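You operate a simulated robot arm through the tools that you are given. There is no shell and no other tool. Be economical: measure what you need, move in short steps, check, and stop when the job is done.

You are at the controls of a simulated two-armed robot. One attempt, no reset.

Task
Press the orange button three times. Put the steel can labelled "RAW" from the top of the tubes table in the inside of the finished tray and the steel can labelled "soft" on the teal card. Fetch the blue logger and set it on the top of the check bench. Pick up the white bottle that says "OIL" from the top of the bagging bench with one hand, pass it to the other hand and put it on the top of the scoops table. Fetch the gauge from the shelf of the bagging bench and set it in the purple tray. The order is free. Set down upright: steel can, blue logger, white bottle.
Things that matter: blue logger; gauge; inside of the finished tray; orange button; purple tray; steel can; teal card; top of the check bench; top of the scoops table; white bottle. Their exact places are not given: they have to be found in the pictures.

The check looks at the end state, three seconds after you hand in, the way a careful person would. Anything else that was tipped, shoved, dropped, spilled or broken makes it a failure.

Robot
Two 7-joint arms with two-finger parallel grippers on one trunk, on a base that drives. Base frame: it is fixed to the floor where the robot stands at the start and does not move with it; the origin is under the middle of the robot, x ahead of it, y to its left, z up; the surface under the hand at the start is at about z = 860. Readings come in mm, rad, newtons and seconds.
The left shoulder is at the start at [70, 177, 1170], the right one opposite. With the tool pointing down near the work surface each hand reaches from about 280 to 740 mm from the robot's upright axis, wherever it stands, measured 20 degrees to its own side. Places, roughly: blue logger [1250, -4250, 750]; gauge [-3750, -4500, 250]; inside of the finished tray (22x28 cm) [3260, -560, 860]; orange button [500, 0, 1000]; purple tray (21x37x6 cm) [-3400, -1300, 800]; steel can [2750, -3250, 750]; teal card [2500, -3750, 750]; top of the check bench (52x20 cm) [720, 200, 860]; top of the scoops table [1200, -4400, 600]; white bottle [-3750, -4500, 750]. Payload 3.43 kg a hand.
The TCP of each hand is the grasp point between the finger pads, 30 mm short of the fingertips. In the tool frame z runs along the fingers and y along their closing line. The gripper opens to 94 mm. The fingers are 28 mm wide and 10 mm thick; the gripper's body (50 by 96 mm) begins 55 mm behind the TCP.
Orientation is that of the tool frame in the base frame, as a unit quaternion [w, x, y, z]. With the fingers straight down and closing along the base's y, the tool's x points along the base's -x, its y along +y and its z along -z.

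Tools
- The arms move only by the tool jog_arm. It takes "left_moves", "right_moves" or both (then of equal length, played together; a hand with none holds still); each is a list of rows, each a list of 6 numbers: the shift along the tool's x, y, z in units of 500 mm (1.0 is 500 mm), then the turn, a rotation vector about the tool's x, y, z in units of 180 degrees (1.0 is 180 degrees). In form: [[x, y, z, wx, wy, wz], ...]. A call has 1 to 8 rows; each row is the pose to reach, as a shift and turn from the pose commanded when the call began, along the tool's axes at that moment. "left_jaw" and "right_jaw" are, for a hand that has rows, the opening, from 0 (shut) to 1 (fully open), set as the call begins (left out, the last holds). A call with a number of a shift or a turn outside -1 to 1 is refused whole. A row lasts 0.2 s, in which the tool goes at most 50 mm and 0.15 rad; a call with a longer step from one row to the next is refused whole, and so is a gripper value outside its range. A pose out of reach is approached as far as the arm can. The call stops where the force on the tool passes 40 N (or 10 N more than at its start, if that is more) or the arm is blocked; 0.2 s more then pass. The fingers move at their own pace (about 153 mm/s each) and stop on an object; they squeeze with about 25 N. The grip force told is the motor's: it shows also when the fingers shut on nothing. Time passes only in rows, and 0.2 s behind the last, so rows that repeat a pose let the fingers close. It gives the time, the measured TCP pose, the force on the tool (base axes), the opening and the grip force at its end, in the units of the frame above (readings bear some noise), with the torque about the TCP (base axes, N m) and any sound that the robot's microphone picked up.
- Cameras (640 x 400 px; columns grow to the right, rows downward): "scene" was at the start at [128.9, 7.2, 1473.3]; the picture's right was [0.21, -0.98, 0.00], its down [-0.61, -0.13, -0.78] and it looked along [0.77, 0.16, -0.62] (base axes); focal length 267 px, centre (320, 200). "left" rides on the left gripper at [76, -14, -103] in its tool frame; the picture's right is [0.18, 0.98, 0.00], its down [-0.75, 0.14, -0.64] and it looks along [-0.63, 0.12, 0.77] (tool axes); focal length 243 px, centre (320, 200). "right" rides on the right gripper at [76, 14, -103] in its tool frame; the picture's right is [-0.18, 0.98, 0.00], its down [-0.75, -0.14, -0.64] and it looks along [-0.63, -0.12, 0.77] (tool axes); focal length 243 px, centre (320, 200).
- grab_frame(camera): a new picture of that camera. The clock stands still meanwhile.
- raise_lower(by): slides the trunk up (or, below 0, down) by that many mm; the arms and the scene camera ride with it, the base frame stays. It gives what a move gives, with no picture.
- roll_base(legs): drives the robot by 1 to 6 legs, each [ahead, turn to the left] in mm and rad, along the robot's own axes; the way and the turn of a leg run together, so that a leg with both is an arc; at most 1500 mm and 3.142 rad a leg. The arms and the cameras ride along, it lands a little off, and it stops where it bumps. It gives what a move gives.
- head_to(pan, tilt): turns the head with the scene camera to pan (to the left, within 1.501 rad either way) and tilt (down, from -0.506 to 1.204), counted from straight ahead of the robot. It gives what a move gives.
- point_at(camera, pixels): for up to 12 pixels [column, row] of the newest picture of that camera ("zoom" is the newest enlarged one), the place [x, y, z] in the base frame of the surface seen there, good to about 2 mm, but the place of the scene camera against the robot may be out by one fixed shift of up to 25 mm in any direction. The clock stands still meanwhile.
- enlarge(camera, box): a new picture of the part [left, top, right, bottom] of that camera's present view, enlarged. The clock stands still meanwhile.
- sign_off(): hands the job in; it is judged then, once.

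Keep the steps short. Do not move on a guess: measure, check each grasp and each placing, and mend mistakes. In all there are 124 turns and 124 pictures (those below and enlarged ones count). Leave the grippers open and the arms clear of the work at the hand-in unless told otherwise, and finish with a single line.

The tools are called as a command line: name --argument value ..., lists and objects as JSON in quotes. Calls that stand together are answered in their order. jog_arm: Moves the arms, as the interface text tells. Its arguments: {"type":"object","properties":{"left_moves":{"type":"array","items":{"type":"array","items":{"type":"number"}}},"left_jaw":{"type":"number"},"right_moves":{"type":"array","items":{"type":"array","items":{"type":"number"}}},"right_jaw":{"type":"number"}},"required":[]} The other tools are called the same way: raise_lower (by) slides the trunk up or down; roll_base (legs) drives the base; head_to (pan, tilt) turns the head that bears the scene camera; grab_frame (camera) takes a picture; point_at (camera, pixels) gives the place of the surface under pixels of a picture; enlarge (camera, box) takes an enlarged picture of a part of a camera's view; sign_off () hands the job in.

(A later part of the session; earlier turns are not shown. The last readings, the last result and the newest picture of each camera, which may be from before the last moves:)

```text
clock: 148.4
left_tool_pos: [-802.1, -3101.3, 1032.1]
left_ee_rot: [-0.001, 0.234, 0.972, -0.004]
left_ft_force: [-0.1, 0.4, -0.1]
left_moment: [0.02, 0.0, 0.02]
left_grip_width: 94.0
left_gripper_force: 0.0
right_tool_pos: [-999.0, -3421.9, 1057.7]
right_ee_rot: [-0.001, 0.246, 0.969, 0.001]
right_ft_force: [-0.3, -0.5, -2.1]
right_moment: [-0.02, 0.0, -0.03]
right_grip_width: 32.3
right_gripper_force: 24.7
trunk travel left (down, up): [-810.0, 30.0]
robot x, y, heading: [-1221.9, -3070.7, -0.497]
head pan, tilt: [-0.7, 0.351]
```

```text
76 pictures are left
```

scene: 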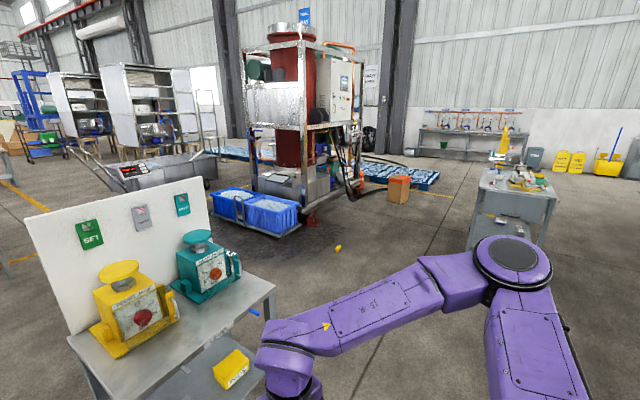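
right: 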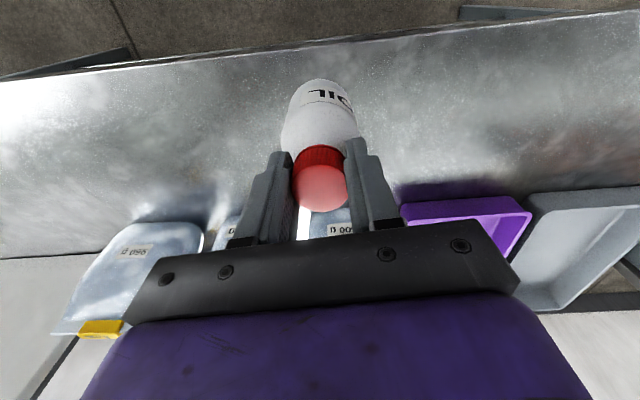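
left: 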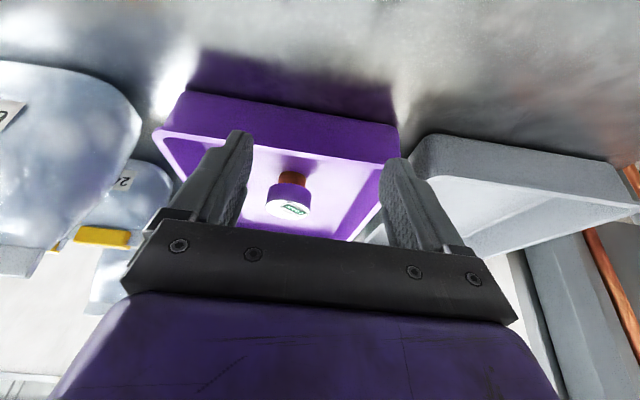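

South of the stand is ~1.5 m wide. I'll go around that way to about [300,-4900].

roll_base --legs '[[0, -0.862], [900, 0], [870, 0], [0, 1.272], [1100, 0], [0, 0.3]]'

head_to --pan 0.2 --tilt 0.5

grab_frame --camera "scene"

```text
clock: 169.1
left_tool_pos: [576.4, -4686.2, 1033.9]
left_ee_rot: [-0.001, -0.121, 0.993, -0.003]
left_ft_force: [-0.5, -1.3, -0.3]
left_moment: [0.0, -0.07, 0.01]
left_grip_width: 93.9
left_gripper_force: 0.0
right_tool_pos: [633.6, -5059.0, 1059.0]
right_ee_rot: [-0.002, -0.109, 0.994, 0.003]
right_ft_force: [0.5, -0.6, -2.1]
right_moment: [-0.02, 0.01, 0.0]
right_grip_width: 32.3
right_gripper_force: 25.0
trunk travel left (down, up): [-810.0, 30.0]
robot x, y, heading: [239.1, -4934.8, 0.218]
head pan, tilt: [-0.7, 0.351]
```

```text
clock: 170.3
left_tool_pos: [568.7, -4664.0, 1026.9]
left_ee_rot: [0.0, -0.122, 0.992, -0.015]
left_ft_force: [0.1, -0.1, -1.0]
left_moment: [0.03, 0.0, 0.02]
left_grip_width: 94.1
left_gripper_force: 0.0
right_tool_pos: [624.4, -5034.1, 1062.1]
right_ee_rot: [0.0, -0.111, 0.994, -0.008]
right_ft_force: [-0.5, 0.3, -2.3]
right_moment: [0.02, -0.02, 0.04]
right_grip_width: 32.3
right_gripper_force: 25.2
trunk travel left (down, up): [-810.0, 30.0]
robot x, y, heading: [239.3, -4934.7, 0.217]
head pan, tilt: [0.201, 0.499]
```

```text
75 pictures are left
```

scene: 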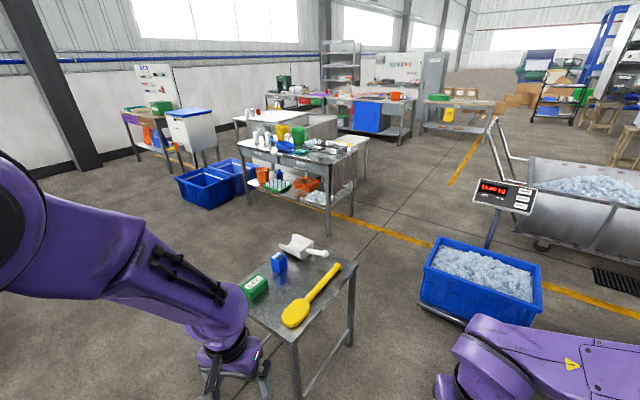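

The scoops table is ahead: blue logger at (278,262), scoop, spoon and green box. I'll measure and enlarge.

point_at --camera "scene" --pixels '[[278, 255], [278, 268], [290, 265], [255, 285], [300, 245], [325, 255], [356, 262], [290, 340], [250, 320], [230, 290], [320, 290], [352, 345]]'

enlarge --camera "scene" --box '[200, 220, 380, 350]'

grab_frame --camera "right"

```text
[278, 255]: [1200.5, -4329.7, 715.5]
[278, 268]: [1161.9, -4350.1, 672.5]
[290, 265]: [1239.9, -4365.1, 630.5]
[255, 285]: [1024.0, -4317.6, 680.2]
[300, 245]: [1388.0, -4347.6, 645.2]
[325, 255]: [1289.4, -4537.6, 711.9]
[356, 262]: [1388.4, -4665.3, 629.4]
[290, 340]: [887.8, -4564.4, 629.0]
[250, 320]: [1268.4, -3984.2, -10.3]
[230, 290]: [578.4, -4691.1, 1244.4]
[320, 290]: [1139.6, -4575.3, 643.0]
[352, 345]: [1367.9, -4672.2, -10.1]
```

```text
3.08 times, centred on (290, 285) of scene
```

zoom: 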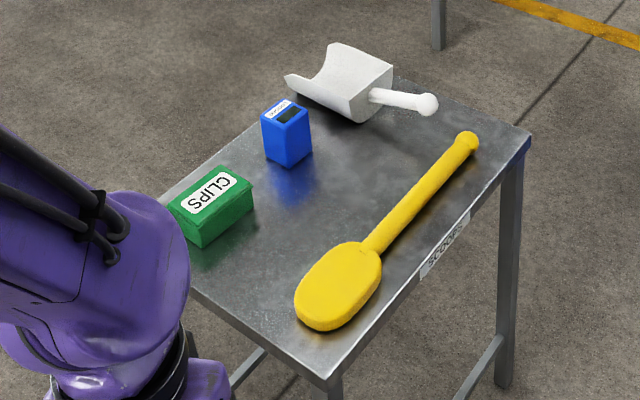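

```text
73 pictures are left
```

right: 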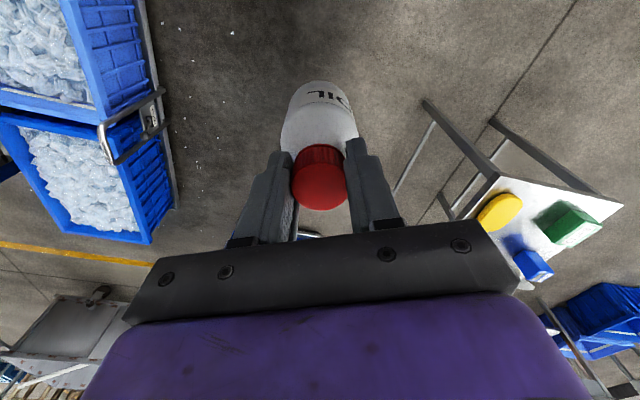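

Before driving I'll check the ice bin's position on the right and recheck arm readings, since they shifted slightly.

point_at --camera "scene" --pixels '[[425, 300], [440, 320], [545, 290], [490, 230], [420, 306], [462, 310]]'

head_to --pan -0.8 --tilt 0.5

grab_frame --camera "scene"

```text
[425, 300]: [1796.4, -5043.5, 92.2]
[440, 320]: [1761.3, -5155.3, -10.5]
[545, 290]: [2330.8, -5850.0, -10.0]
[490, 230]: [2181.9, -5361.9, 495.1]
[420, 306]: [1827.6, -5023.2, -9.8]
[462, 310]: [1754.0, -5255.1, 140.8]
```

```text
clock: 171.6
left_tool_pos: [568.8, -4663.3, 1027.2]
left_ee_rot: [0.0, -0.121, 0.993, -0.014]
left_ft_force: [-0.7, 0.1, -0.3]
left_moment: [0.01, 0.0, -0.03]
left_grip_width: 94.0
left_gripper_force: 0.0
right_tool_pos: [626.2, -5034.6, 1060.9]
right_ee_rot: [-0.001, -0.11, 0.994, -0.008]
right_ft_force: [-0.1, 0.1, -2.6]
right_moment: [0.0, -0.01, 0.0]
right_grip_width: 32.0
right_gripper_force: 24.7
trunk travel left (down, up): [-810.0, 30.0]
robot x, y, heading: [237.7, -4936.7, 0.218]
head pan, tilt: [-0.799, 0.499]
```

```text
72 pictures are left
```

scene: 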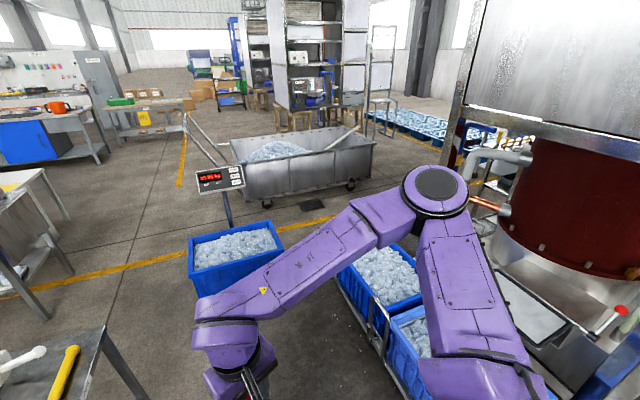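

The bins to the south-east look close. I'll measure their edges.

point_at --camera "scene" --pixels '[[345, 285], [375, 335], [400, 385], [395, 330], [335, 275], [300, 330], [420, 245], [275, 350]]'

```text
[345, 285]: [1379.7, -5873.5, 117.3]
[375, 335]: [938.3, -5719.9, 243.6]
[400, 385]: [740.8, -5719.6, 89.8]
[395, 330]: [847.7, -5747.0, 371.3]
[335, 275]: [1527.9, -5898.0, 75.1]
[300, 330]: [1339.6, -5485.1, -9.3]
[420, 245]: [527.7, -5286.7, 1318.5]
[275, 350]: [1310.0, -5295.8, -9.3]
```

Bins start at y≈-5720, so there's room. I'll drive to the south side of the scoops table and face it.

roll_base --legs '[[0, -0.368], [830, 0], [0, 1.521]]'

head_to --pan 0 --tilt 0.85

grab_frame --camera "scene"

```text
clock: 180.8
left_tool_pos: [929.8, -4645.6, 1025.7]
left_ee_rot: [0.009, -0.638, 0.77, -0.013]
left_ft_force: [-0.2, 1.0, -0.7]
left_moment: [-0.02, 0.0, -0.04]
left_grip_width: 94.2
left_gripper_force: 0.2
right_tool_pos: [1291.1, -4748.3, 1060.3]
right_ee_rot: [0.006, -0.628, 0.778, -0.008]
right_ft_force: [-0.4, 0.4, -2.4]
right_moment: [0.03, 0.01, -0.02]
right_grip_width: 32.4
right_gripper_force: 25.3
trunk travel left (down, up): [-810.0, 30.0]
robot x, y, heading: [1042.2, -5065.0, 1.357]
head pan, tilt: [-0.799, 0.499]
```

```text
clock: 181.9
left_tool_pos: [930.2, -4645.9, 1024.3]
left_ee_rot: [0.009, -0.638, 0.77, -0.014]
left_ft_force: [-0.6, -0.6, 0.0]
left_moment: [-0.01, 0.01, -0.02]
left_grip_width: 94.3
left_gripper_force: 0.1
right_tool_pos: [1291.7, -4747.9, 1061.3]
right_ee_rot: [0.005, -0.628, 0.778, -0.008]
right_ft_force: [-1.3, 0.0, -3.0]
right_moment: [-0.02, -0.03, -0.01]
right_grip_width: 32.0
right_gripper_force: 25.4
trunk travel left (down, up): [-810.0, 30.0]
robot x, y, heading: [1037.9, -5060.6, 1.357]
head pan, tilt: [0.0, 0.85]
```

```text
71 pictures are left
```

scene: 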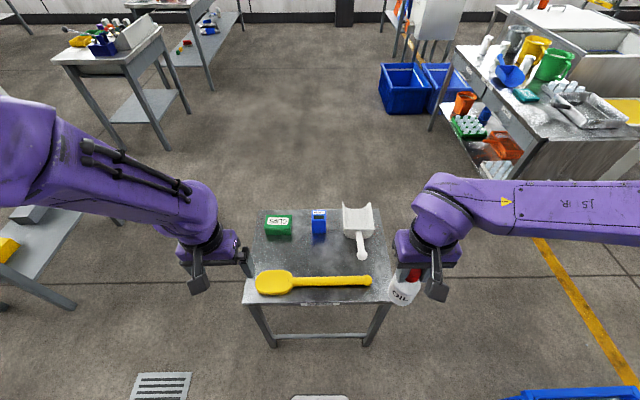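

Good view. Now the pass: I'll bring the bottle (right) to the middle turning its grip 90°, while the left hand turns to point rightward 30° downward.

jog_arm --left_moves '[[-0.019, -0.019, -0.007, 0.02, 0.02, -0.0346], [-0.038, -0.038, -0.014, 0.04, 0.04, -0.0692], [-0.057, -0.057, -0.021, 0.06, 0.06, -0.1038], [-0.077, -0.075, -0.028, 0.08, 0.08, -0.1384], [-0.096, -0.094, -0.035, 0.1, 0.1, -0.173], [-0.115, -0.113, -0.043, 0.12, 0.12, -0.2076], [-0.134, -0.132, -0.05, 0.14, 0.14, -0.2422]]' --right_moves '[[-0.026, 0.04, 0, 0, 0, -0.045], [-0.052, 0.08, 0, 0, 0, -0.09], [-0.078, 0.12, 0, 0, 0, -0.135], [-0.104, 0.16, 0, 0, 0, -0.18], [-0.13, 0.2, 0, 0, 0, -0.225], [-0.156, 0.24, 0, 0, 0, -0.27], [-0.18, 0.278, 0, 0, 0, -0.315]]'

```text
clock: 183.5
left_tool_pos: [1006.3, -4591.7, 1051.6]
left_ee_rot: [0.025, 0.839, -0.445, 0.313]
left_ft_force: [0.3, 0.5, -0.5]
left_moment: [0.0, 0.0, 0.0]
left_grip_width: 94.1
left_gripper_force: 0.0
right_tool_pos: [1207.1, -4661.9, 1056.1]
right_ee_rot: [-0.001, 0.858, -0.513, 0.01]
right_ft_force: [0.8, 0.7, -2.7]
right_moment: [-0.01, 0.02, 0.0]
right_grip_width: 31.9
right_gripper_force: 25.1
right hand out of reach, approached as far as the arm can: row 6, 7
trunk travel left (down, up): [-810.0, 30.0]
robot x, y, heading: [1041.3, -5063.4, 1.358]
head pan, tilt: [0.0, 0.85]
```

The right wrist hit its limit at 40° turn, which is still fine. I've worked out the left pose pointing along base +x, 20° down; I'll bring it 130 mm short of the bottle body.

jog_arm --left_moves '[[0.02, -0.0005, 0.023, 0.0273, 0.0175, -0.0323], [0.04, -0.001, 0.046, 0.0547, 0.035, -0.0645], [0.06, -0.0015, 0.069, 0.082, 0.0526, -0.0968], [0.079, -0.002, 0.092, 0.1094, 0.0701, -0.129], [0.099, -0.0025, 0.115, 0.1367, 0.0876, -0.1613], [0.119, -0.003, 0.138, 0.164, 0.1052, -0.1936], [0.138, -0.0035, 0.161, 0.1914, 0.1227, -0.2258], [0.158, -0.004, 0.184, 0.2187, 0.1402, -0.2581]]' --left_jaw 0.85

grab_frame --camera "left"

grab_frame --camera "scene"

```text
clock: 185.3
left_tool_pos: [1084.6, -4676.7, 1021.8]
left_ee_rot: [-0.042, 0.818, 0.054, 0.571]
left_ft_force: [0.6, -0.1, 0.4]
left_moment: [-0.04, 0.06, -0.03]
left_grip_width: 80.0
left_gripper_force: 0.1
right_tool_pos: [1207.8, -4663.6, 1058.4]
right_ee_rot: [-0.002, 0.858, -0.513, 0.009]
right_ft_force: [-0.7, -0.2, -2.6]
right_moment: [0.01, 0.03, -0.02]
right_grip_width: 32.2
right_gripper_force: 24.7
trunk travel left (down, up): [-810.0, 30.0]
robot x, y, heading: [1044.1, -5066.8, 1.357]
head pan, tilt: [0.0, 0.85]
```

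```text
70 pictures are left
```

left: 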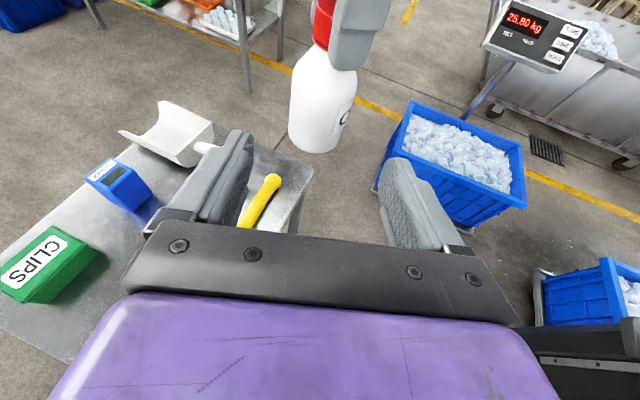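

```text
69 pictures are left
```

scene: 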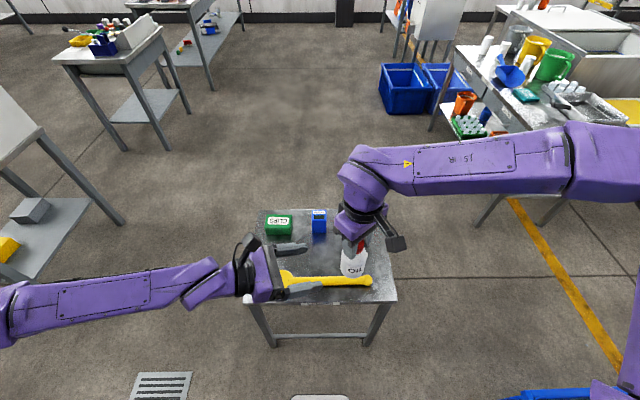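

The bottle body is right ahead of the left fingers. I'll measure it from the left camera.

point_at --camera "left" --pixels '[[322, 100], [296, 100], [350, 100], [318, 145], [320, 60], [325, 20], [360, 40]]'

```text
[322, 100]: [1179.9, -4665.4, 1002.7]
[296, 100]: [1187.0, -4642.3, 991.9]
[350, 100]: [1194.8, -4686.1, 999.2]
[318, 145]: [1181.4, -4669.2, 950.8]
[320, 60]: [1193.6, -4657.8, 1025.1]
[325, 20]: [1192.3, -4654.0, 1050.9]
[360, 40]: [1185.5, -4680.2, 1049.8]
```

Bottle axis is [1204,-4664], base z≈940. I'll advance the left hand 127 mm along its axis and look.

jog_arm --left_moves '[[0.001, 0.004, 0.07, 0, 0, 0], [0.002, 0.007, 0.14, 0, 0, 0], [0.003, 0.007, 0.2, 0, 0, 0], [0.004, 0.007, 0.254, 0, 0, 0]]'

grab_frame --camera "left"

enlarge --camera "scene" --box '[220, 130, 440, 300]'

```text
clock: 186.3
left_tool_pos: [1207.5, -4663.7, 979.7]
left_ee_rot: [-0.039, 0.818, 0.055, 0.571]
left_ft_force: [1.1, -0.3, -0.5]
left_moment: [0.0, -0.03, -0.01]
left_grip_width: 79.8
left_gripper_force: 0.1
right_tool_pos: [1207.6, -4662.9, 1056.5]
right_ee_rot: [-0.002, 0.859, -0.512, 0.01]
right_ft_force: [-0.5, -0.6, -2.5]
right_moment: [-0.01, -0.02, 0.0]
right_grip_width: 32.1
right_gripper_force: 25.0
trunk travel left (down, up): [-810.0, 30.0]
robot x, y, heading: [1040.4, -5064.0, 1.355]
head pan, tilt: [0.0, 0.85]
```

```text
68 pictures are left
```

left: 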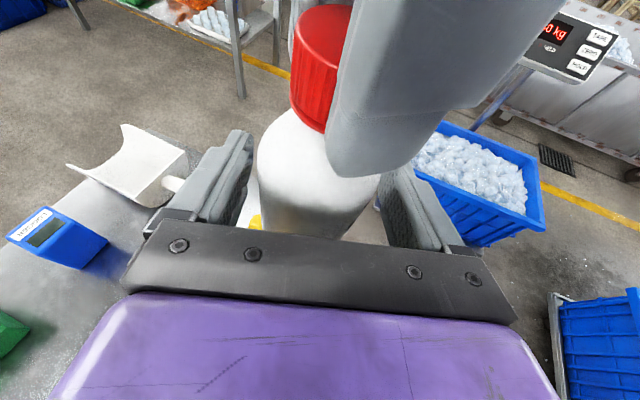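

```text
2.35 times, centred on (330, 215) of scene
```

zoom: 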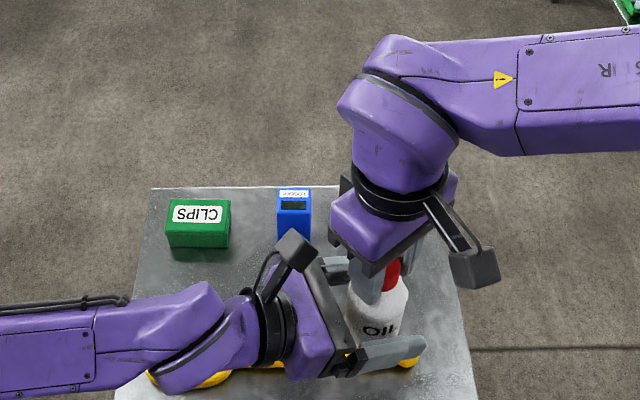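

The left fingers straddle the body. I'll close the left, keeping the right holding.

jog_arm --left_moves '[[0, 0, 0, 0, 0, 0], [0, 0, 0, 0, 0, 0], [0, 0, 0, 0, 0, 0]]' --left_jaw 0

```text
clock: 187.1
left_tool_pos: [1207.5, -4663.1, 979.3]
left_ee_rot: [-0.041, 0.818, 0.056, 0.571]
left_ft_force: [0.2, 16.6, -2.3]
left_moment: [-0.69, 0.17, 0.08]
left_grip_width: 59.1
left_gripper_force: 25.0
right_tool_pos: [1207.9, -4664.4, 1057.3]
right_ee_rot: [-0.001, 0.859, -0.512, 0.01]
right_ft_force: [-1.9, -17.0, 1.9]
right_moment: [-0.55, -0.04, -0.07]
right_grip_width: 32.3
right_gripper_force: 24.9
trunk travel left (down, up): [-810.0, 30.0]
robot x, y, heading: [1041.7, -5068.1, 1.35]
head pan, tilt: [0.0, 0.85]
```

Gripped at 59 mm but with a 17 N side load: the left is a few mm off-centre. I'll shift it along base +y to relax.

jog_arm --left_moves '[[0, -0.004, 0, 0, 0, 0], [0, -0.008, 0, 0, 0, 0], [0, -0.008, 0, 0, 0, 0]]'

```text
clock: 187.9
left_tool_pos: [1205.2, -4661.4, 980.6]
left_ee_rot: [-0.039, 0.818, 0.054, 0.572]
left_ft_force: [11.3, 6.6, -4.0]
left_moment: [-0.26, 0.41, -0.03]
left_grip_width: 58.9
left_gripper_force: 24.8
right_tool_pos: [1206.9, -4662.7, 1057.8]
right_ee_rot: [-0.002, 0.859, -0.512, 0.009]
right_ft_force: [-11.7, -7.4, 3.7]
right_moment: [-0.27, 0.52, 0.05]
right_grip_width: 31.9
right_gripper_force: 24.8
trunk travel left (down, up): [-810.0, 30.0]
robot x, y, heading: [1038.6, -5069.6, 1.358]
head pan, tilt: [0.0, 0.85]
```

Load has eased. Now the right hand opens partly and lifts straight up.

jog_arm --right_moves '[[0, 0, 0, 0, 0, 0], [0, 0, 0, 0, 0, 0], [0, 0, -0.04, 0, 0, 0], [0, 0, -0.1, 0, 0, 0], [0, 0, -0.17, 0, 0, 0]]' --right_jaw 0.6

grab_frame --camera "left"

enlarge --camera "scene" --box '[220, 130, 440, 300]'

```text
clock: 189.1
left_tool_pos: [1206.3, -4660.7, 980.5]
left_ee_rot: [-0.04, 0.817, 0.055, 0.572]
left_ft_force: [0.0, -0.1, -0.1]
left_moment: [0.0, 0.03, 0.0]
left_grip_width: 59.2
left_gripper_force: 24.9
right_tool_pos: [1207.6, -4663.9, 1059.1]
right_ee_rot: [-0.002, 0.858, -0.513, 0.01]
right_ft_force: [-0.9, 0.6, -0.8]
right_moment: [0.04, 0.03, 0.01]
right_grip_width: 56.4
right_gripper_force: 0.1
right hand out of reach, approached as far as the arm can: row 3, 4, 5
trunk travel left (down, up): [-810.0, 30.0]
robot x, y, heading: [1041.0, -5063.1, 1.354]
head pan, tilt: [0.0, 0.85]
```

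```text
66 pictures are left
```

left: 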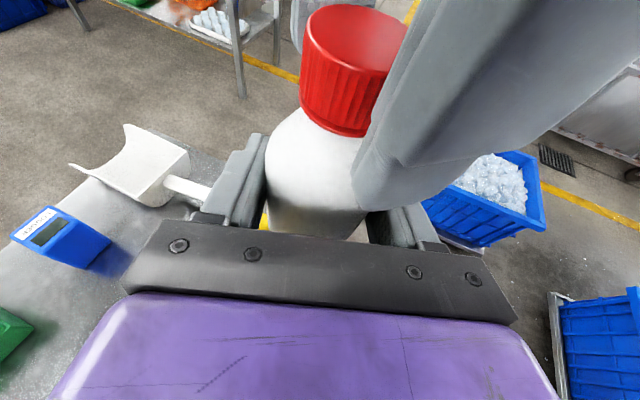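

```text
2.35 times, centred on (330, 215) of scene
```

zoom: 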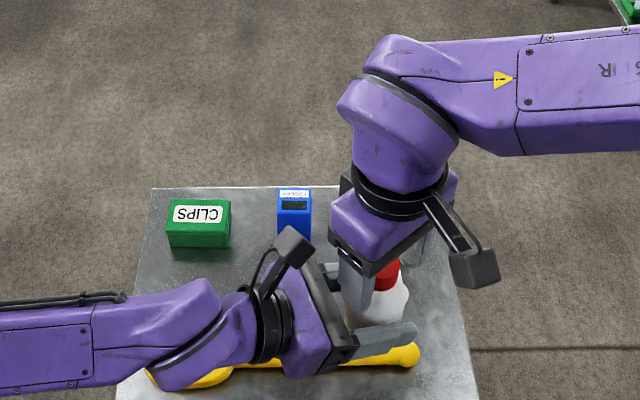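

The bottle now hangs in the left hand alone. The right is stuck at its limit, so I'll lower the left hand instead to draw the cap out.

jog_arm --left_moves '[[-0.047, 0, 0.017, 0, 0, 0], [-0.094, 0, 0.034, 0, 0, 0], [-0.141, 0, 0.051, 0, 0, 0], [-0.188, 0, 0.068, 0, 0, 0]]'

jog_arm --right_moves '[[0.0, 0.0, -0.02, 0, 0, 0.045], [-0.0, -0.05, -0.05, 0, 0, 0.09], [0.0, -0.12, -0.08, 0, 0, 0.135], [0.06, -0.18, -0.1, 0, 0, 0.18], [0.13, -0.22, -0.1, 0, 0, 0.225], [0.2, -0.25, -0.1, 0, 0, 0.27], [0.26, -0.28, -0.1, 0, 0, 0.315]]'

grab_frame --camera "left"

grab_frame --camera "scene"

```text
clock: 190.1
left_tool_pos: [1206.8, -4660.4, 880.9]
left_ee_rot: [-0.039, 0.818, 0.055, 0.572]
left_ft_force: [-0.6, -0.1, 0.2]
left_moment: [0.04, -0.01, -0.01]
left_grip_width: 59.1
left_gripper_force: 24.6
right_tool_pos: [1207.1, -4662.3, 1056.5]
right_ee_rot: [-0.002, 0.859, -0.512, 0.011]
right_ft_force: [0.2, -0.1, 0.2]
right_moment: [0.0, 0.02, 0.02]
right_grip_width: 56.4
right_gripper_force: 0.1
trunk travel left (down, up): [-810.0, 30.0]
robot x, y, heading: [1039.0, -5066.4, 1.354]
head pan, tilt: [0.0, 0.85]
```

```text
clock: 191.7
left_tool_pos: [1206.7, -4662.3, 880.4]
left_ee_rot: [-0.039, 0.818, 0.054, 0.572]
left_ft_force: [0.0, 0.1, 0.3]
left_moment: [-0.01, 0.0, 0.03]
left_grip_width: 59.3
left_gripper_force: 25.1
right_tool_pos: [1393.1, -4714.6, 1110.6]
right_ee_rot: [0.007, -0.512, 0.859, -0.007]
right_ft_force: [0.3, 0.0, -0.2]
right_moment: [0.0, 0.0, -0.01]
right_grip_width: 56.6
right_gripper_force: 0.0
trunk travel left (down, up): [-810.0, 30.0]
robot x, y, heading: [1039.9, -5060.1, 1.353]
head pan, tilt: [0.0, 0.85]
```

```text
64 pictures are left
```

left: 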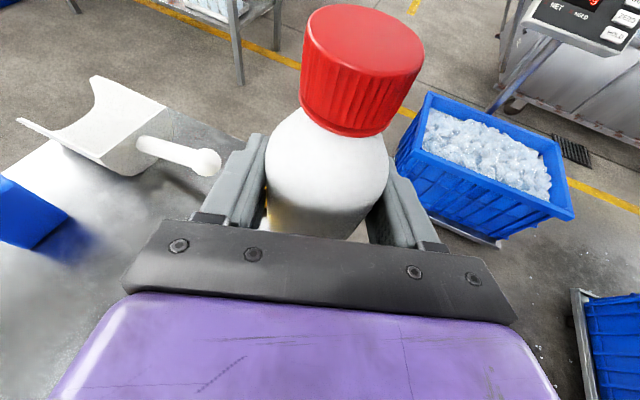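

```text
63 pictures are left
```

scene: 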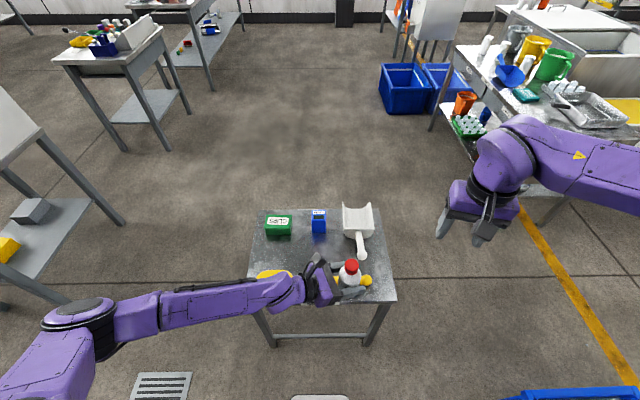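

The pass worked: the bottle is in the left hand. I'll measure table height and free space between spoon, clips, logger and scoop.

point_at --camera "scene" --pixels '[[305, 256], [275, 235], [265, 272], [290, 275], [318, 235], [318, 215], [310, 232], [327, 232], [361, 255], [345, 236], [310, 275], [350, 266]]'

point_at --camera "left" --pixels '[[130, 250], [60, 300], [205, 163], [40, 235], [160, 145], [195, 190], [20, 215], [360, 40], [300, 200]]'

enlarge --camera "scene" --box '[230, 190, 410, 310]'

```text
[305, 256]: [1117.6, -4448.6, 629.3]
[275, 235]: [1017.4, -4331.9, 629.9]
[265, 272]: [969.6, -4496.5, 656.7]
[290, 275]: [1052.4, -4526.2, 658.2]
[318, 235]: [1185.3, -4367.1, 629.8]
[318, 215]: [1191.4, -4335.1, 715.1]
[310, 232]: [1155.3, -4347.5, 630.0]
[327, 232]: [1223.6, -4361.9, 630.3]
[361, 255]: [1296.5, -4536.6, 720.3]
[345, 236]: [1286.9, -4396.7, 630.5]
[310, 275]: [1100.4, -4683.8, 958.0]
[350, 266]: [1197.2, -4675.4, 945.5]
```

```text
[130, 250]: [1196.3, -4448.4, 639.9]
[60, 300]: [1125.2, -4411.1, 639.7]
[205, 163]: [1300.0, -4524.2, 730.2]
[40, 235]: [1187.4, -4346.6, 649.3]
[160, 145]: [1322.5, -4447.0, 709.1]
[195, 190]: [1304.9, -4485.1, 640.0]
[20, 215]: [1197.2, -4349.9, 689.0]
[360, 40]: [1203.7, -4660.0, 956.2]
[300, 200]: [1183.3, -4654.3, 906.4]
```

```text
3.33 times, centred on (320, 250) of scene
```

zoom: 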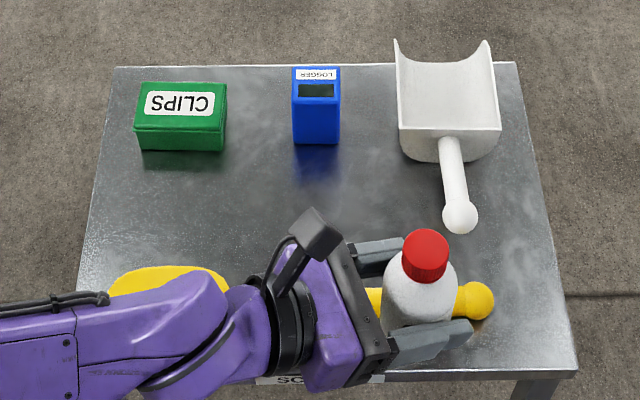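

Table top is z=640. Free spot: about [1115,-4450], clear of spoon, clips and logger. I'll carry the bottle over it at height first.

jog_arm --left_moves '[[-0.008, -0.083, -0.022, 0, 0, 0], [-0.017, -0.17, -0.045, 0, 0, 0], [-0.026, -0.26, -0.069, 0, 0, 0], [-0.035, -0.35, -0.093, 0, 0, 0], [-0.043, -0.443, -0.118, 0, 0, 0]]'

raise_lower --by -150

grab_frame --camera "scene"

grab_frame --camera "left"

```text
clock: 192.9
left_tool_pos: [1114.5, -4450.4, 881.1]
left_ee_rot: [-0.039, 0.817, 0.055, 0.572]
left_ft_force: [-0.7, 0.1, -0.4]
left_moment: [-0.01, 0.0, 0.0]
left_grip_width: 59.1
left_gripper_force: 25.5
right_tool_pos: [1392.7, -4710.4, 1109.3]
right_ee_rot: [0.006, -0.512, 0.859, -0.008]
right_ft_force: [0.1, -0.5, 0.3]
right_moment: [-0.01, 0.0, 0.0]
right_grip_width: 56.5
right_gripper_force: 0.0
trunk travel left (down, up): [-810.0, 30.0]
robot x, y, heading: [1039.7, -5060.2, 1.358]
head pan, tilt: [0.0, 0.85]
```

```text
clock: 194.6
left_tool_pos: [1114.2, -4452.3, 731.6]
left_ee_rot: [-0.039, 0.817, 0.054, 0.572]
left_ft_force: [-0.7, -0.1, 0.5]
left_moment: [0.0, 0.02, 0.01]
left_grip_width: 59.2
left_gripper_force: 25.1
right_tool_pos: [1393.1, -4711.8, 960.5]
right_ee_rot: [0.007, -0.511, 0.859, -0.007]
right_ft_force: [0.3, 1.1, 0.3]
right_moment: [-0.01, 0.02, 0.01]
right_grip_width: 56.3
right_gripper_force: 0.2
trunk travel left (down, up): [-660.0, 180.0]
robot x, y, heading: [1040.6, -5064.9, 1.356]
head pan, tilt: [0.0, 0.85]
```

```text
61 pictures are left
```

scene: 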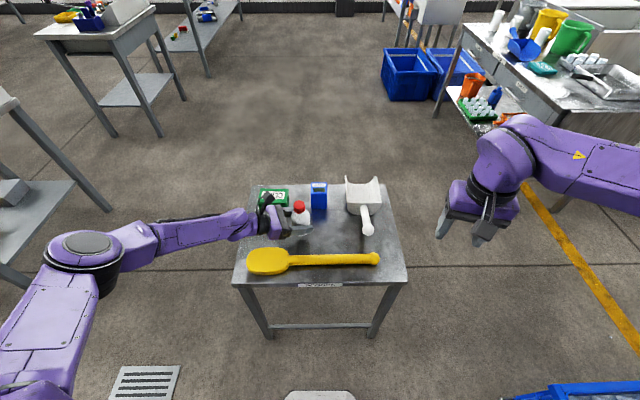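

```text
60 pictures are left
```

left: 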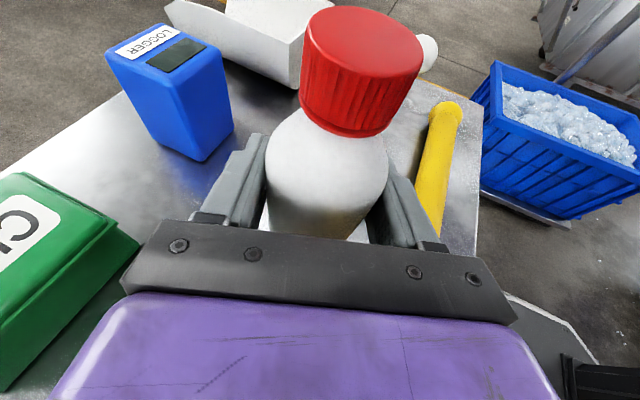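

I'll measure the nearest edges of the clips box and logger relative to the hand.

point_at --camera "left" --pixels '[[132, 245], [100, 230], [70, 330], [200, 158], [228, 130], [165, 130], [220, 75], [150, 60], [435, 180], [215, 50]]'

enlarge --camera "scene" --box '[230, 170, 410, 290]'

```text
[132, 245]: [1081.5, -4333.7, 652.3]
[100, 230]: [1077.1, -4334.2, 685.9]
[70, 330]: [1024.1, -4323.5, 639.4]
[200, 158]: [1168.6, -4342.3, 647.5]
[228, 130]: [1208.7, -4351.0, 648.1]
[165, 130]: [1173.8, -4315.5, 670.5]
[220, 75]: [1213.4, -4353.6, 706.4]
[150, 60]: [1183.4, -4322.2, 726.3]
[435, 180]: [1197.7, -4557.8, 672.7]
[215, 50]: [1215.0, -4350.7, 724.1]
```

```text
3.33 times, centred on (320, 230) of scene
```

zoom: 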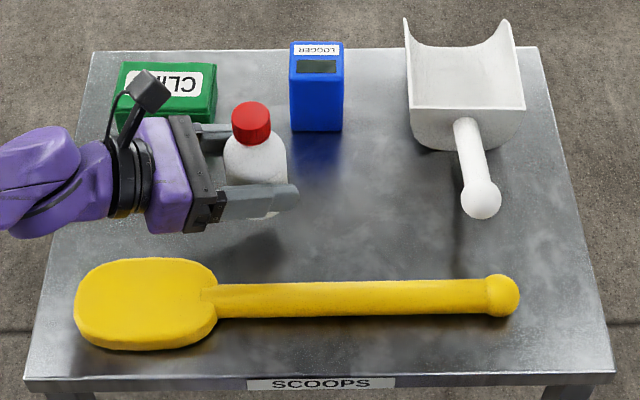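

Clear on all sides (≥60 mm). I'll lower the trunk 40 mm, then creep the last millimetres by arm.

raise_lower --by -40

jog_arm --left_moves '[[-0.0038, 0, 0.0014, 0, 0, 0], [-0.0075, 0, 0.0027, 0, 0, 0], [-0.0094, 0, 0.0034, 0, 0, 0]]'

grab_frame --camera "left"

enlarge --camera "scene" --box '[230, 170, 410, 290]'

```text
clock: 195.5
left_tool_pos: [1114.9, -4452.7, 692.3]
left_ee_rot: [-0.039, 0.817, 0.054, 0.572]
left_ft_force: [0.4, -0.1, 0.5]
left_moment: [-0.01, 0.0, 0.02]
left_grip_width: 58.9
left_gripper_force: 25.4
right_tool_pos: [1392.1, -4712.0, 920.6]
right_ee_rot: [0.006, -0.512, 0.859, -0.008]
right_ft_force: [0.7, -0.5, -0.3]
right_moment: [0.0, -0.01, -0.02]
right_grip_width: 56.4
right_gripper_force: 0.0
trunk travel left (down, up): [-620.0, 220.0]
robot x, y, heading: [1040.7, -5065.0, 1.352]
head pan, tilt: [0.0, 0.85]
```

```text
clock: 196.3
left_tool_pos: [1114.0, -4451.5, 687.9]
left_ee_rot: [-0.04, 0.817, 0.055, 0.572]
left_ft_force: [-0.1, 0.8, -0.4]
left_moment: [0.02, -0.02, -0.03]
left_grip_width: 59.3
left_gripper_force: 25.1
right_tool_pos: [1392.4, -4712.0, 919.8]
right_ee_rot: [0.007, -0.512, 0.859, -0.007]
right_ft_force: [0.8, 0.1, 0.2]
right_moment: [-0.01, 0.01, 0.01]
right_grip_width: 56.6
right_gripper_force: 0.1
trunk travel left (down, up): [-620.0, 220.0]
robot x, y, heading: [1044.2, -5063.1, 1.357]
head pan, tilt: [0.0, 0.85]
```

```text
58 pictures are left
```

left: 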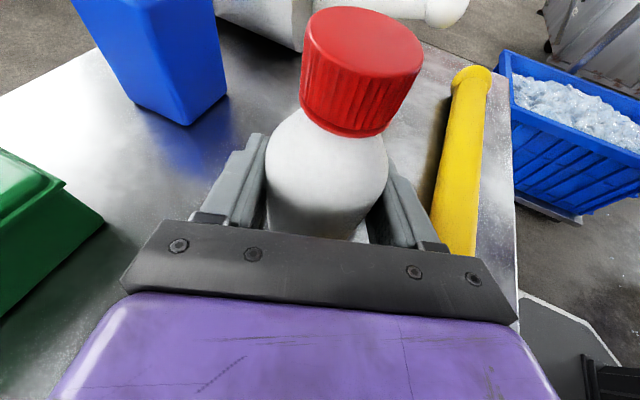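

```text
3.33 times, centred on (320, 230) of scene
```

zoom: 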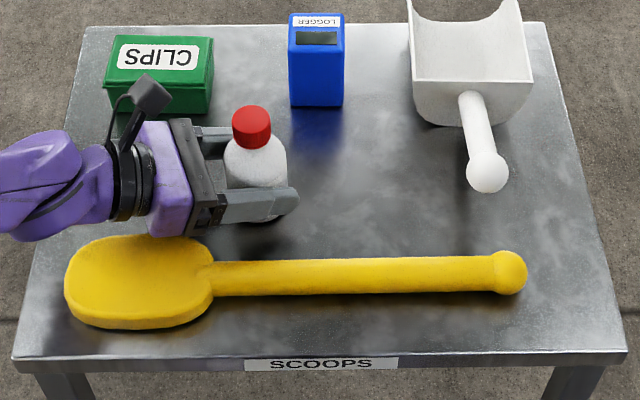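

Creeping 4 mm further, then checking force.

jog_arm --left_moves '[[-0.0038, 0, 0.0014, 0, 0, 0], [-0.0075, 0, 0.0027, 0, 0, 0]]'

jog_arm --left_moves '[[-0.0028, 0, 0.001, 0, 0, 0], [-0.0038, 0, 0.0014, 0, 0, 0]]'

point_at --camera "zoom" --pixels '[[262, 216], [265, 222], [265, 232], [252, 112]]'

```text
clock: 196.9
left_tool_pos: [1114.9, -4451.5, 684.7]
left_ee_rot: [-0.04, 0.817, 0.053, 0.573]
left_ft_force: [-2.1, 1.8, 9.6]
left_moment: [0.02, 0.35, -0.04]
left_grip_width: 59.0
left_gripper_force: 25.1
right_tool_pos: [1392.4, -4712.7, 919.7]
right_ee_rot: [0.006, -0.512, 0.859, -0.008]
right_ft_force: [0.1, -0.3, -0.4]
right_moment: [0.02, 0.03, 0.02]
right_grip_width: 56.5
right_gripper_force: 0.1
trunk travel left (down, up): [-620.0, 220.0]
robot x, y, heading: [1041.8, -5063.5, 1.353]
head pan, tilt: [0.0, 0.85]
```

```text
clock: 197.5
left_tool_pos: [1113.7, -4452.3, 684.0]
left_ee_rot: [-0.041, 0.817, 0.054, 0.573]
left_ft_force: [1.6, 5.9, 19.6]
left_moment: [0.01, -0.03, 0.03]
left_grip_width: 59.3
left_gripper_force: 24.6
right_tool_pos: [1393.0, -4714.1, 921.2]
right_ee_rot: [0.006, -0.512, 0.859, -0.007]
right_ft_force: [0.2, 0.1, -0.8]
right_moment: [-0.02, 0.01, 0.02]
right_grip_width: 56.5
right_gripper_force: 0.1
trunk travel left (down, up): [-620.0, 220.0]
robot x, y, heading: [1036.7, -5062.7, 1.356]
head pan, tilt: [0.0, 0.85]
```

```text
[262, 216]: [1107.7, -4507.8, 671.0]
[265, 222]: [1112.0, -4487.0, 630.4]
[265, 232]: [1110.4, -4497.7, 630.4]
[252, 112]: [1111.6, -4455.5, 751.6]
```

Contact (≈20 N) at z=684: it stands. I'll ease 2 mm up, open, and withdraw along the tool axis.

jog_arm --left_moves '[[0.0038, 0, -0.0014, 0, 0, 0], [0.0038, 0, -0.0014, 0, 0, 0]]'

jog_arm --left_moves '[[0, 0, 0, 0, 0, 0], [0, 0, 0, 0, 0, 0], [0, 0, -0.03, 0, 0, 0], [0, 0, -0.1, 0, 0, 0], [0, 0, -0.19, 0, 0, 0], [0.02, 0, -0.27, 0, 0, 0]]' --left_jaw 0.85

grab_frame --camera "left"

grab_frame --camera "scene"

```text
clock: 198.1
left_tool_pos: [1116.0, -4452.2, 683.3]
left_ee_rot: [-0.039, 0.817, 0.053, 0.573]
left_ft_force: [3.4, 5.7, 13.5]
left_moment: [0.11, -0.3, 0.05]
left_grip_width: 59.0
left_gripper_force: 25.3
right_tool_pos: [1392.1, -4713.0, 920.2]
right_ee_rot: [0.007, -0.512, 0.859, -0.007]
right_ft_force: [-0.4, 1.0, 0.6]
right_moment: [-0.04, -0.02, -0.06]
right_grip_width: 56.1
right_gripper_force: 0.1
trunk travel left (down, up): [-620.0, 220.0]
robot x, y, heading: [1044.4, -5065.0, 1.353]
head pan, tilt: [0.0, 0.85]
```

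```text
clock: 199.5
left_tool_pos: [992.0, -4468.8, 738.3]
left_ee_rot: [-0.039, 0.817, 0.054, 0.572]
left_ft_force: [-0.4, -0.2, 0.4]
left_moment: [0.01, 0.0, -0.01]
left_grip_width: 80.0
left_gripper_force: 0.1
right_tool_pos: [1393.1, -4712.9, 920.6]
right_ee_rot: [0.007, -0.512, 0.859, -0.007]
right_ft_force: [0.2, -0.5, 0.2]
right_moment: [-0.01, 0.02, 0.0]
right_grip_width: 56.5
right_gripper_force: 0.1
trunk travel left (down, up): [-620.0, 220.0]
robot x, y, heading: [1038.8, -5066.2, 1.356]
head pan, tilt: [0.0, 0.85]
```

```text
56 pictures are left
```

left: 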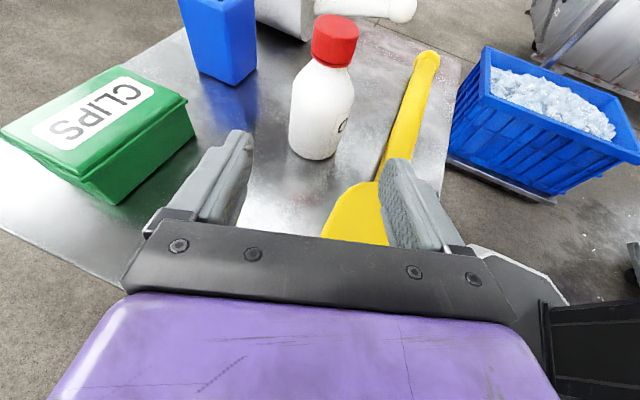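

```text
55 pictures are left
```

scene: 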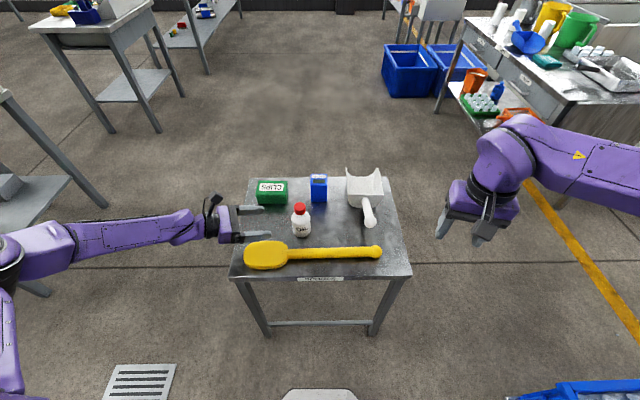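

The bottle stands upright alone. Next, unwind the left hand back to its home pose, moving up and away.

jog_arm --left_moves '[[0.023, 0.037, -0.047, -0.0229, -0.016, 0.0327], [0.046, 0.075, -0.094, -0.0458, -0.032, 0.0653], [0.068, 0.112, -0.142, -0.0687, -0.048, 0.098], [0.091, 0.15, -0.189, -0.0916, -0.064, 0.1306], [0.114, 0.187, -0.236, -0.1145, -0.08, 0.1633], [0.137, 0.225, -0.283, -0.1375, -0.096, 0.196], [0.16, 0.262, -0.33, -0.1604, -0.1121, 0.2286], [0.182, 0.3, -0.378, -0.1833, -0.1281, 0.2613]]' --left_jaw 1

jog_arm --left_moves '[[0, 0, 0, -0.0229, -0.016, 0.0327], [0, 0, 0, -0.0458, -0.032, 0.0653], [0, 0, 0, -0.0687, -0.048, 0.098], [0, 0, 0, -0.0916, -0.064, 0.1306], [0, 0, 0, -0.1145, -0.08, 0.1633], [0, 0, 0, -0.1375, -0.096, 0.196], [0, 0, 0, -0.1604, -0.1121, 0.2286], [0, 0, 0, -0.1833, -0.1281, 0.2613]]'

roll_base --legs '[[0, 0.2], [60, 0]]'

head_to --pan -0.2 --tilt 0.85

grab_frame --camera "scene"

grab_frame --camera "right"

```text
clock: 201.3
left_tool_pos: [867.2, -4636.5, 888.2]
left_ee_rot: [-0.023, 0.842, -0.423, 0.333]
left_ft_force: [-0.4, -0.3, -1.1]
left_moment: [0.02, 0.02, 0.02]
left_grip_width: 93.8
left_gripper_force: 0.1
right_tool_pos: [1393.6, -4713.8, 919.9]
right_ee_rot: [0.006, -0.512, 0.859, -0.007]
right_ft_force: [-0.4, -0.4, -0.2]
right_moment: [0.04, 0.0, 0.02]
right_grip_width: 56.7
right_gripper_force: 0.0
trunk travel left (down, up): [-620.0, 220.0]
robot x, y, heading: [1039.7, -5064.6, 1.355]
head pan, tilt: [0.0, 0.85]
```

```text
clock: 203.1
left_tool_pos: [871.1, -4637.1, 889.7]
left_ee_rot: [-0.001, -0.627, 0.779, 0.002]
left_ft_force: [0.4, -0.2, -0.8]
left_moment: [0.0, 0.03, -0.02]
left_grip_width: 93.9
left_gripper_force: 0.1
right_tool_pos: [1395.6, -4712.9, 917.4]
right_ee_rot: [0.005, -0.511, 0.859, -0.006]
right_ft_force: [0.1, 0.4, 0.8]
right_moment: [0.03, 0.0, 0.02]
right_grip_width: 56.4
right_gripper_force: 0.0
trunk travel left (down, up): [-620.0, 220.0]
robot x, y, heading: [1045.2, -5063.4, 1.35]
head pan, tilt: [0.0, 0.85]
```

```text
clock: 204.8
left_tool_pos: [788.6, -4620.4, 887.9]
left_ee_rot: [-0.001, -0.701, 0.713, 0.0]
left_ft_force: [-0.9, -0.1, 0.9]
left_moment: [0.02, -0.01, -0.01]
left_grip_width: 93.8
left_gripper_force: 0.0
right_tool_pos: [1316.9, -4591.6, 919.2]
right_ee_rot: [0.006, -0.594, 0.804, -0.007]
right_ft_force: [-0.3, -0.3, -0.2]
right_moment: [-0.02, 0.0, -0.02]
right_grip_width: 56.6
right_gripper_force: 0.1
trunk travel left (down, up): [-620.0, 220.0]
robot x, y, heading: [1043.7, -5005.3, 1.549]
head pan, tilt: [0.0, 0.85]
```

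```text
clock: 205.5
left_tool_pos: [789.1, -4621.1, 888.0]
left_ee_rot: [0.0, -0.701, 0.714, 0.0]
left_ft_force: [-0.2, -0.1, -0.8]
left_moment: [-0.01, 0.02, 0.0]
left_grip_width: 93.9
left_gripper_force: 0.1
right_tool_pos: [1317.6, -4592.7, 919.6]
right_ee_rot: [0.007, -0.594, 0.804, -0.006]
right_ft_force: [0.4, -0.5, 0.1]
right_moment: [-0.02, -0.01, -0.01]
right_grip_width: 56.6
right_gripper_force: 0.1
trunk travel left (down, up): [-620.0, 220.0]
robot x, y, heading: [1042.4, -5001.9, 1.558]
head pan, tilt: [-0.201, 0.85]
```

```text
54 pictures are left
```

scene: 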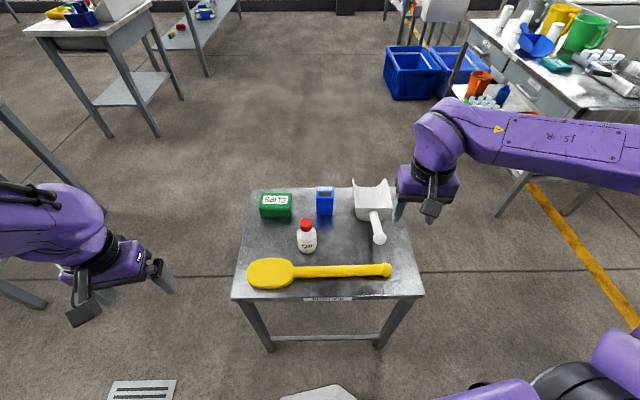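

```text
53 pictures are left
```

right: 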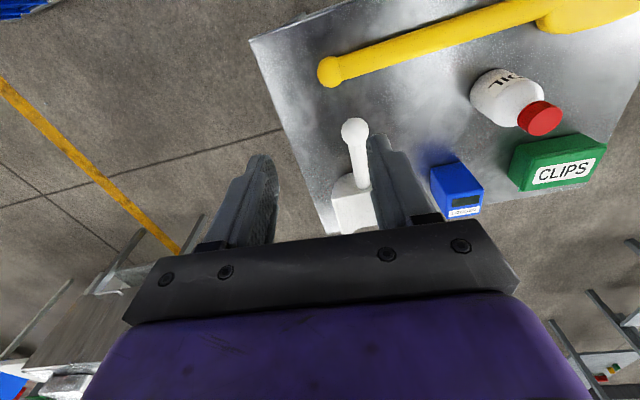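

The logger is at right camera (456,185). I'll measure its top and faces.

point_at --camera "right" --pixels '[[434, 174], [455, 165], [479, 190], [449, 212], [480, 206], [465, 195], [465, 205], [440, 195], [455, 195]]'

enlarge --camera "right" --box '[400, 130, 520, 230]'

```text
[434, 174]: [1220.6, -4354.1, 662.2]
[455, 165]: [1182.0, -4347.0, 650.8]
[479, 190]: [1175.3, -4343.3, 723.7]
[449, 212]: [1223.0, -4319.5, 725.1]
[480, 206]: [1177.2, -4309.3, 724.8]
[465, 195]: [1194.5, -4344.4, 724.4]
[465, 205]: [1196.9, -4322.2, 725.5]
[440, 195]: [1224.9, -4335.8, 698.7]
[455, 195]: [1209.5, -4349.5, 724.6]
```

```text
4.00 times, centred on (460, 180) of right
```

zoom: 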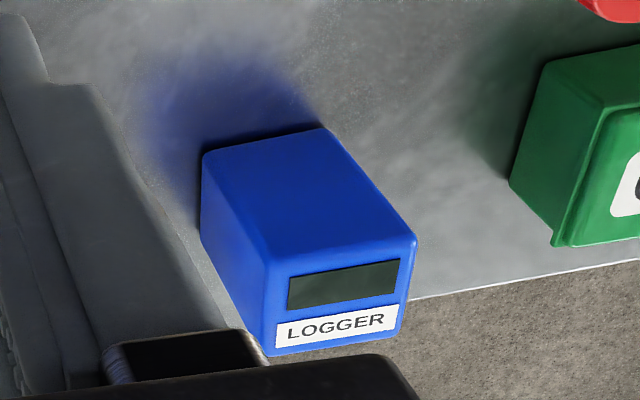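

Logger: centre [1200,-4331], 48 wide along [0.98,-0.21], top 726. I'll check the scoop's left edge clearance.

point_at --camera "scene" --pixels '[[356, 185], [357, 205], [358, 215], [316, 190], [334, 190], [334, 210]]'

```text
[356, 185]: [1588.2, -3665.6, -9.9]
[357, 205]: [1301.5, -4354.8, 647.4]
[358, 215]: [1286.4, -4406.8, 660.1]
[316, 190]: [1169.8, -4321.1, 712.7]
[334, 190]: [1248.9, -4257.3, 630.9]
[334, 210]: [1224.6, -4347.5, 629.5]
```

Scoop is ~60 mm beyond the logger. I'll bring the right hand above the logger, aligned to its faces.

jog_arm --right_moves '[[-0.061, 0.054, 0.02, 0, 0, -0.004], [-0.123, 0.108, 0.05, 0, 0, -0.008], [-0.184, 0.162, 0.085, 0, 0, -0.012], [-0.246, 0.215, 0.12, 0, 0, -0.016], [-0.307, 0.269, 0.16, 0, 0, -0.02], [-0.369, 0.323, 0.2, 0, 0, -0.024], [-0.43, 0.377, 0.24, 0, 0, -0.026]]' --right_jaw 0.75

grab_frame --camera "right"

```text
clock: 207.1
left_tool_pos: [787.2, -4619.8, 887.5]
left_ee_rot: [0.0, -0.701, 0.714, 0.0]
left_ft_force: [-0.5, -0.3, 0.0]
left_moment: [-0.03, -0.01, 0.01]
left_grip_width: 94.0
left_gripper_force: 0.1
right_tool_pos: [1208.4, -4338.6, 802.4]
right_ee_rot: [0.006, -0.626, 0.779, -0.008]
right_ft_force: [0.7, 0.1, -0.3]
right_moment: [0.0, -0.03, -0.01]
right_grip_width: 70.5
right_gripper_force: 0.1
right hand out of reach, approached as far as the arm can: row 7
trunk travel left (down, up): [-620.0, 220.0]
robot x, y, heading: [1041.9, -5002.0, 1.552]
head pan, tilt: [-0.201, 0.85]
```

```text
51 pictures are left
```

right: 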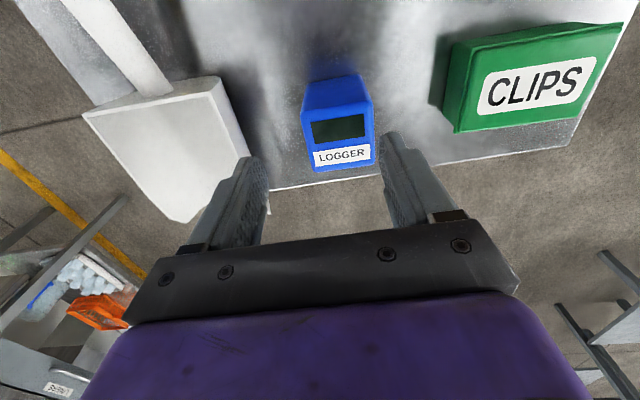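

Almost at the reach limit. I'll roll 60 mm forward (hand stays above everything) and re-measure.

roll_base --legs '[[60, 0]]'

grab_frame --camera "right"

```text
clock: 208.1
left_tool_pos: [787.3, -4561.4, 889.1]
left_ee_rot: [0.0, -0.701, 0.713, 0.0]
left_ft_force: [0.0, -0.6, -0.7]
left_moment: [-0.04, -0.04, 0.02]
left_grip_width: 94.0
left_gripper_force: 0.0
right_tool_pos: [1211.2, -4279.7, 803.8]
right_ee_rot: [0.007, -0.626, 0.78, -0.006]
right_ft_force: [-0.3, 0.7, 0.3]
right_moment: [-0.01, -0.03, -0.02]
right_grip_width: 70.6
right_gripper_force: 0.0
trunk travel left (down, up): [-620.0, 220.0]
robot x, y, heading: [1042.8, -4947.1, 1.556]
head pan, tilt: [-0.201, 0.85]
```

```text
50 pictures are left
```

right: 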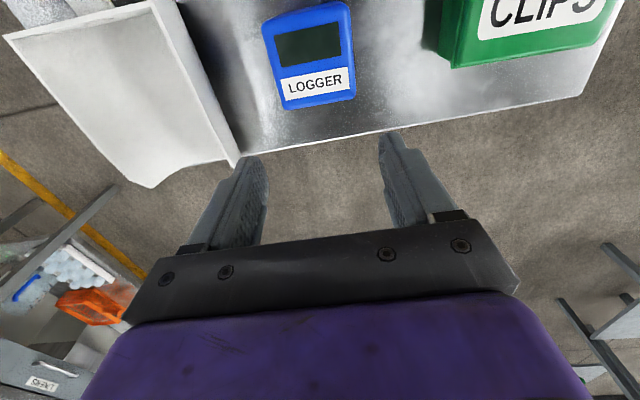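

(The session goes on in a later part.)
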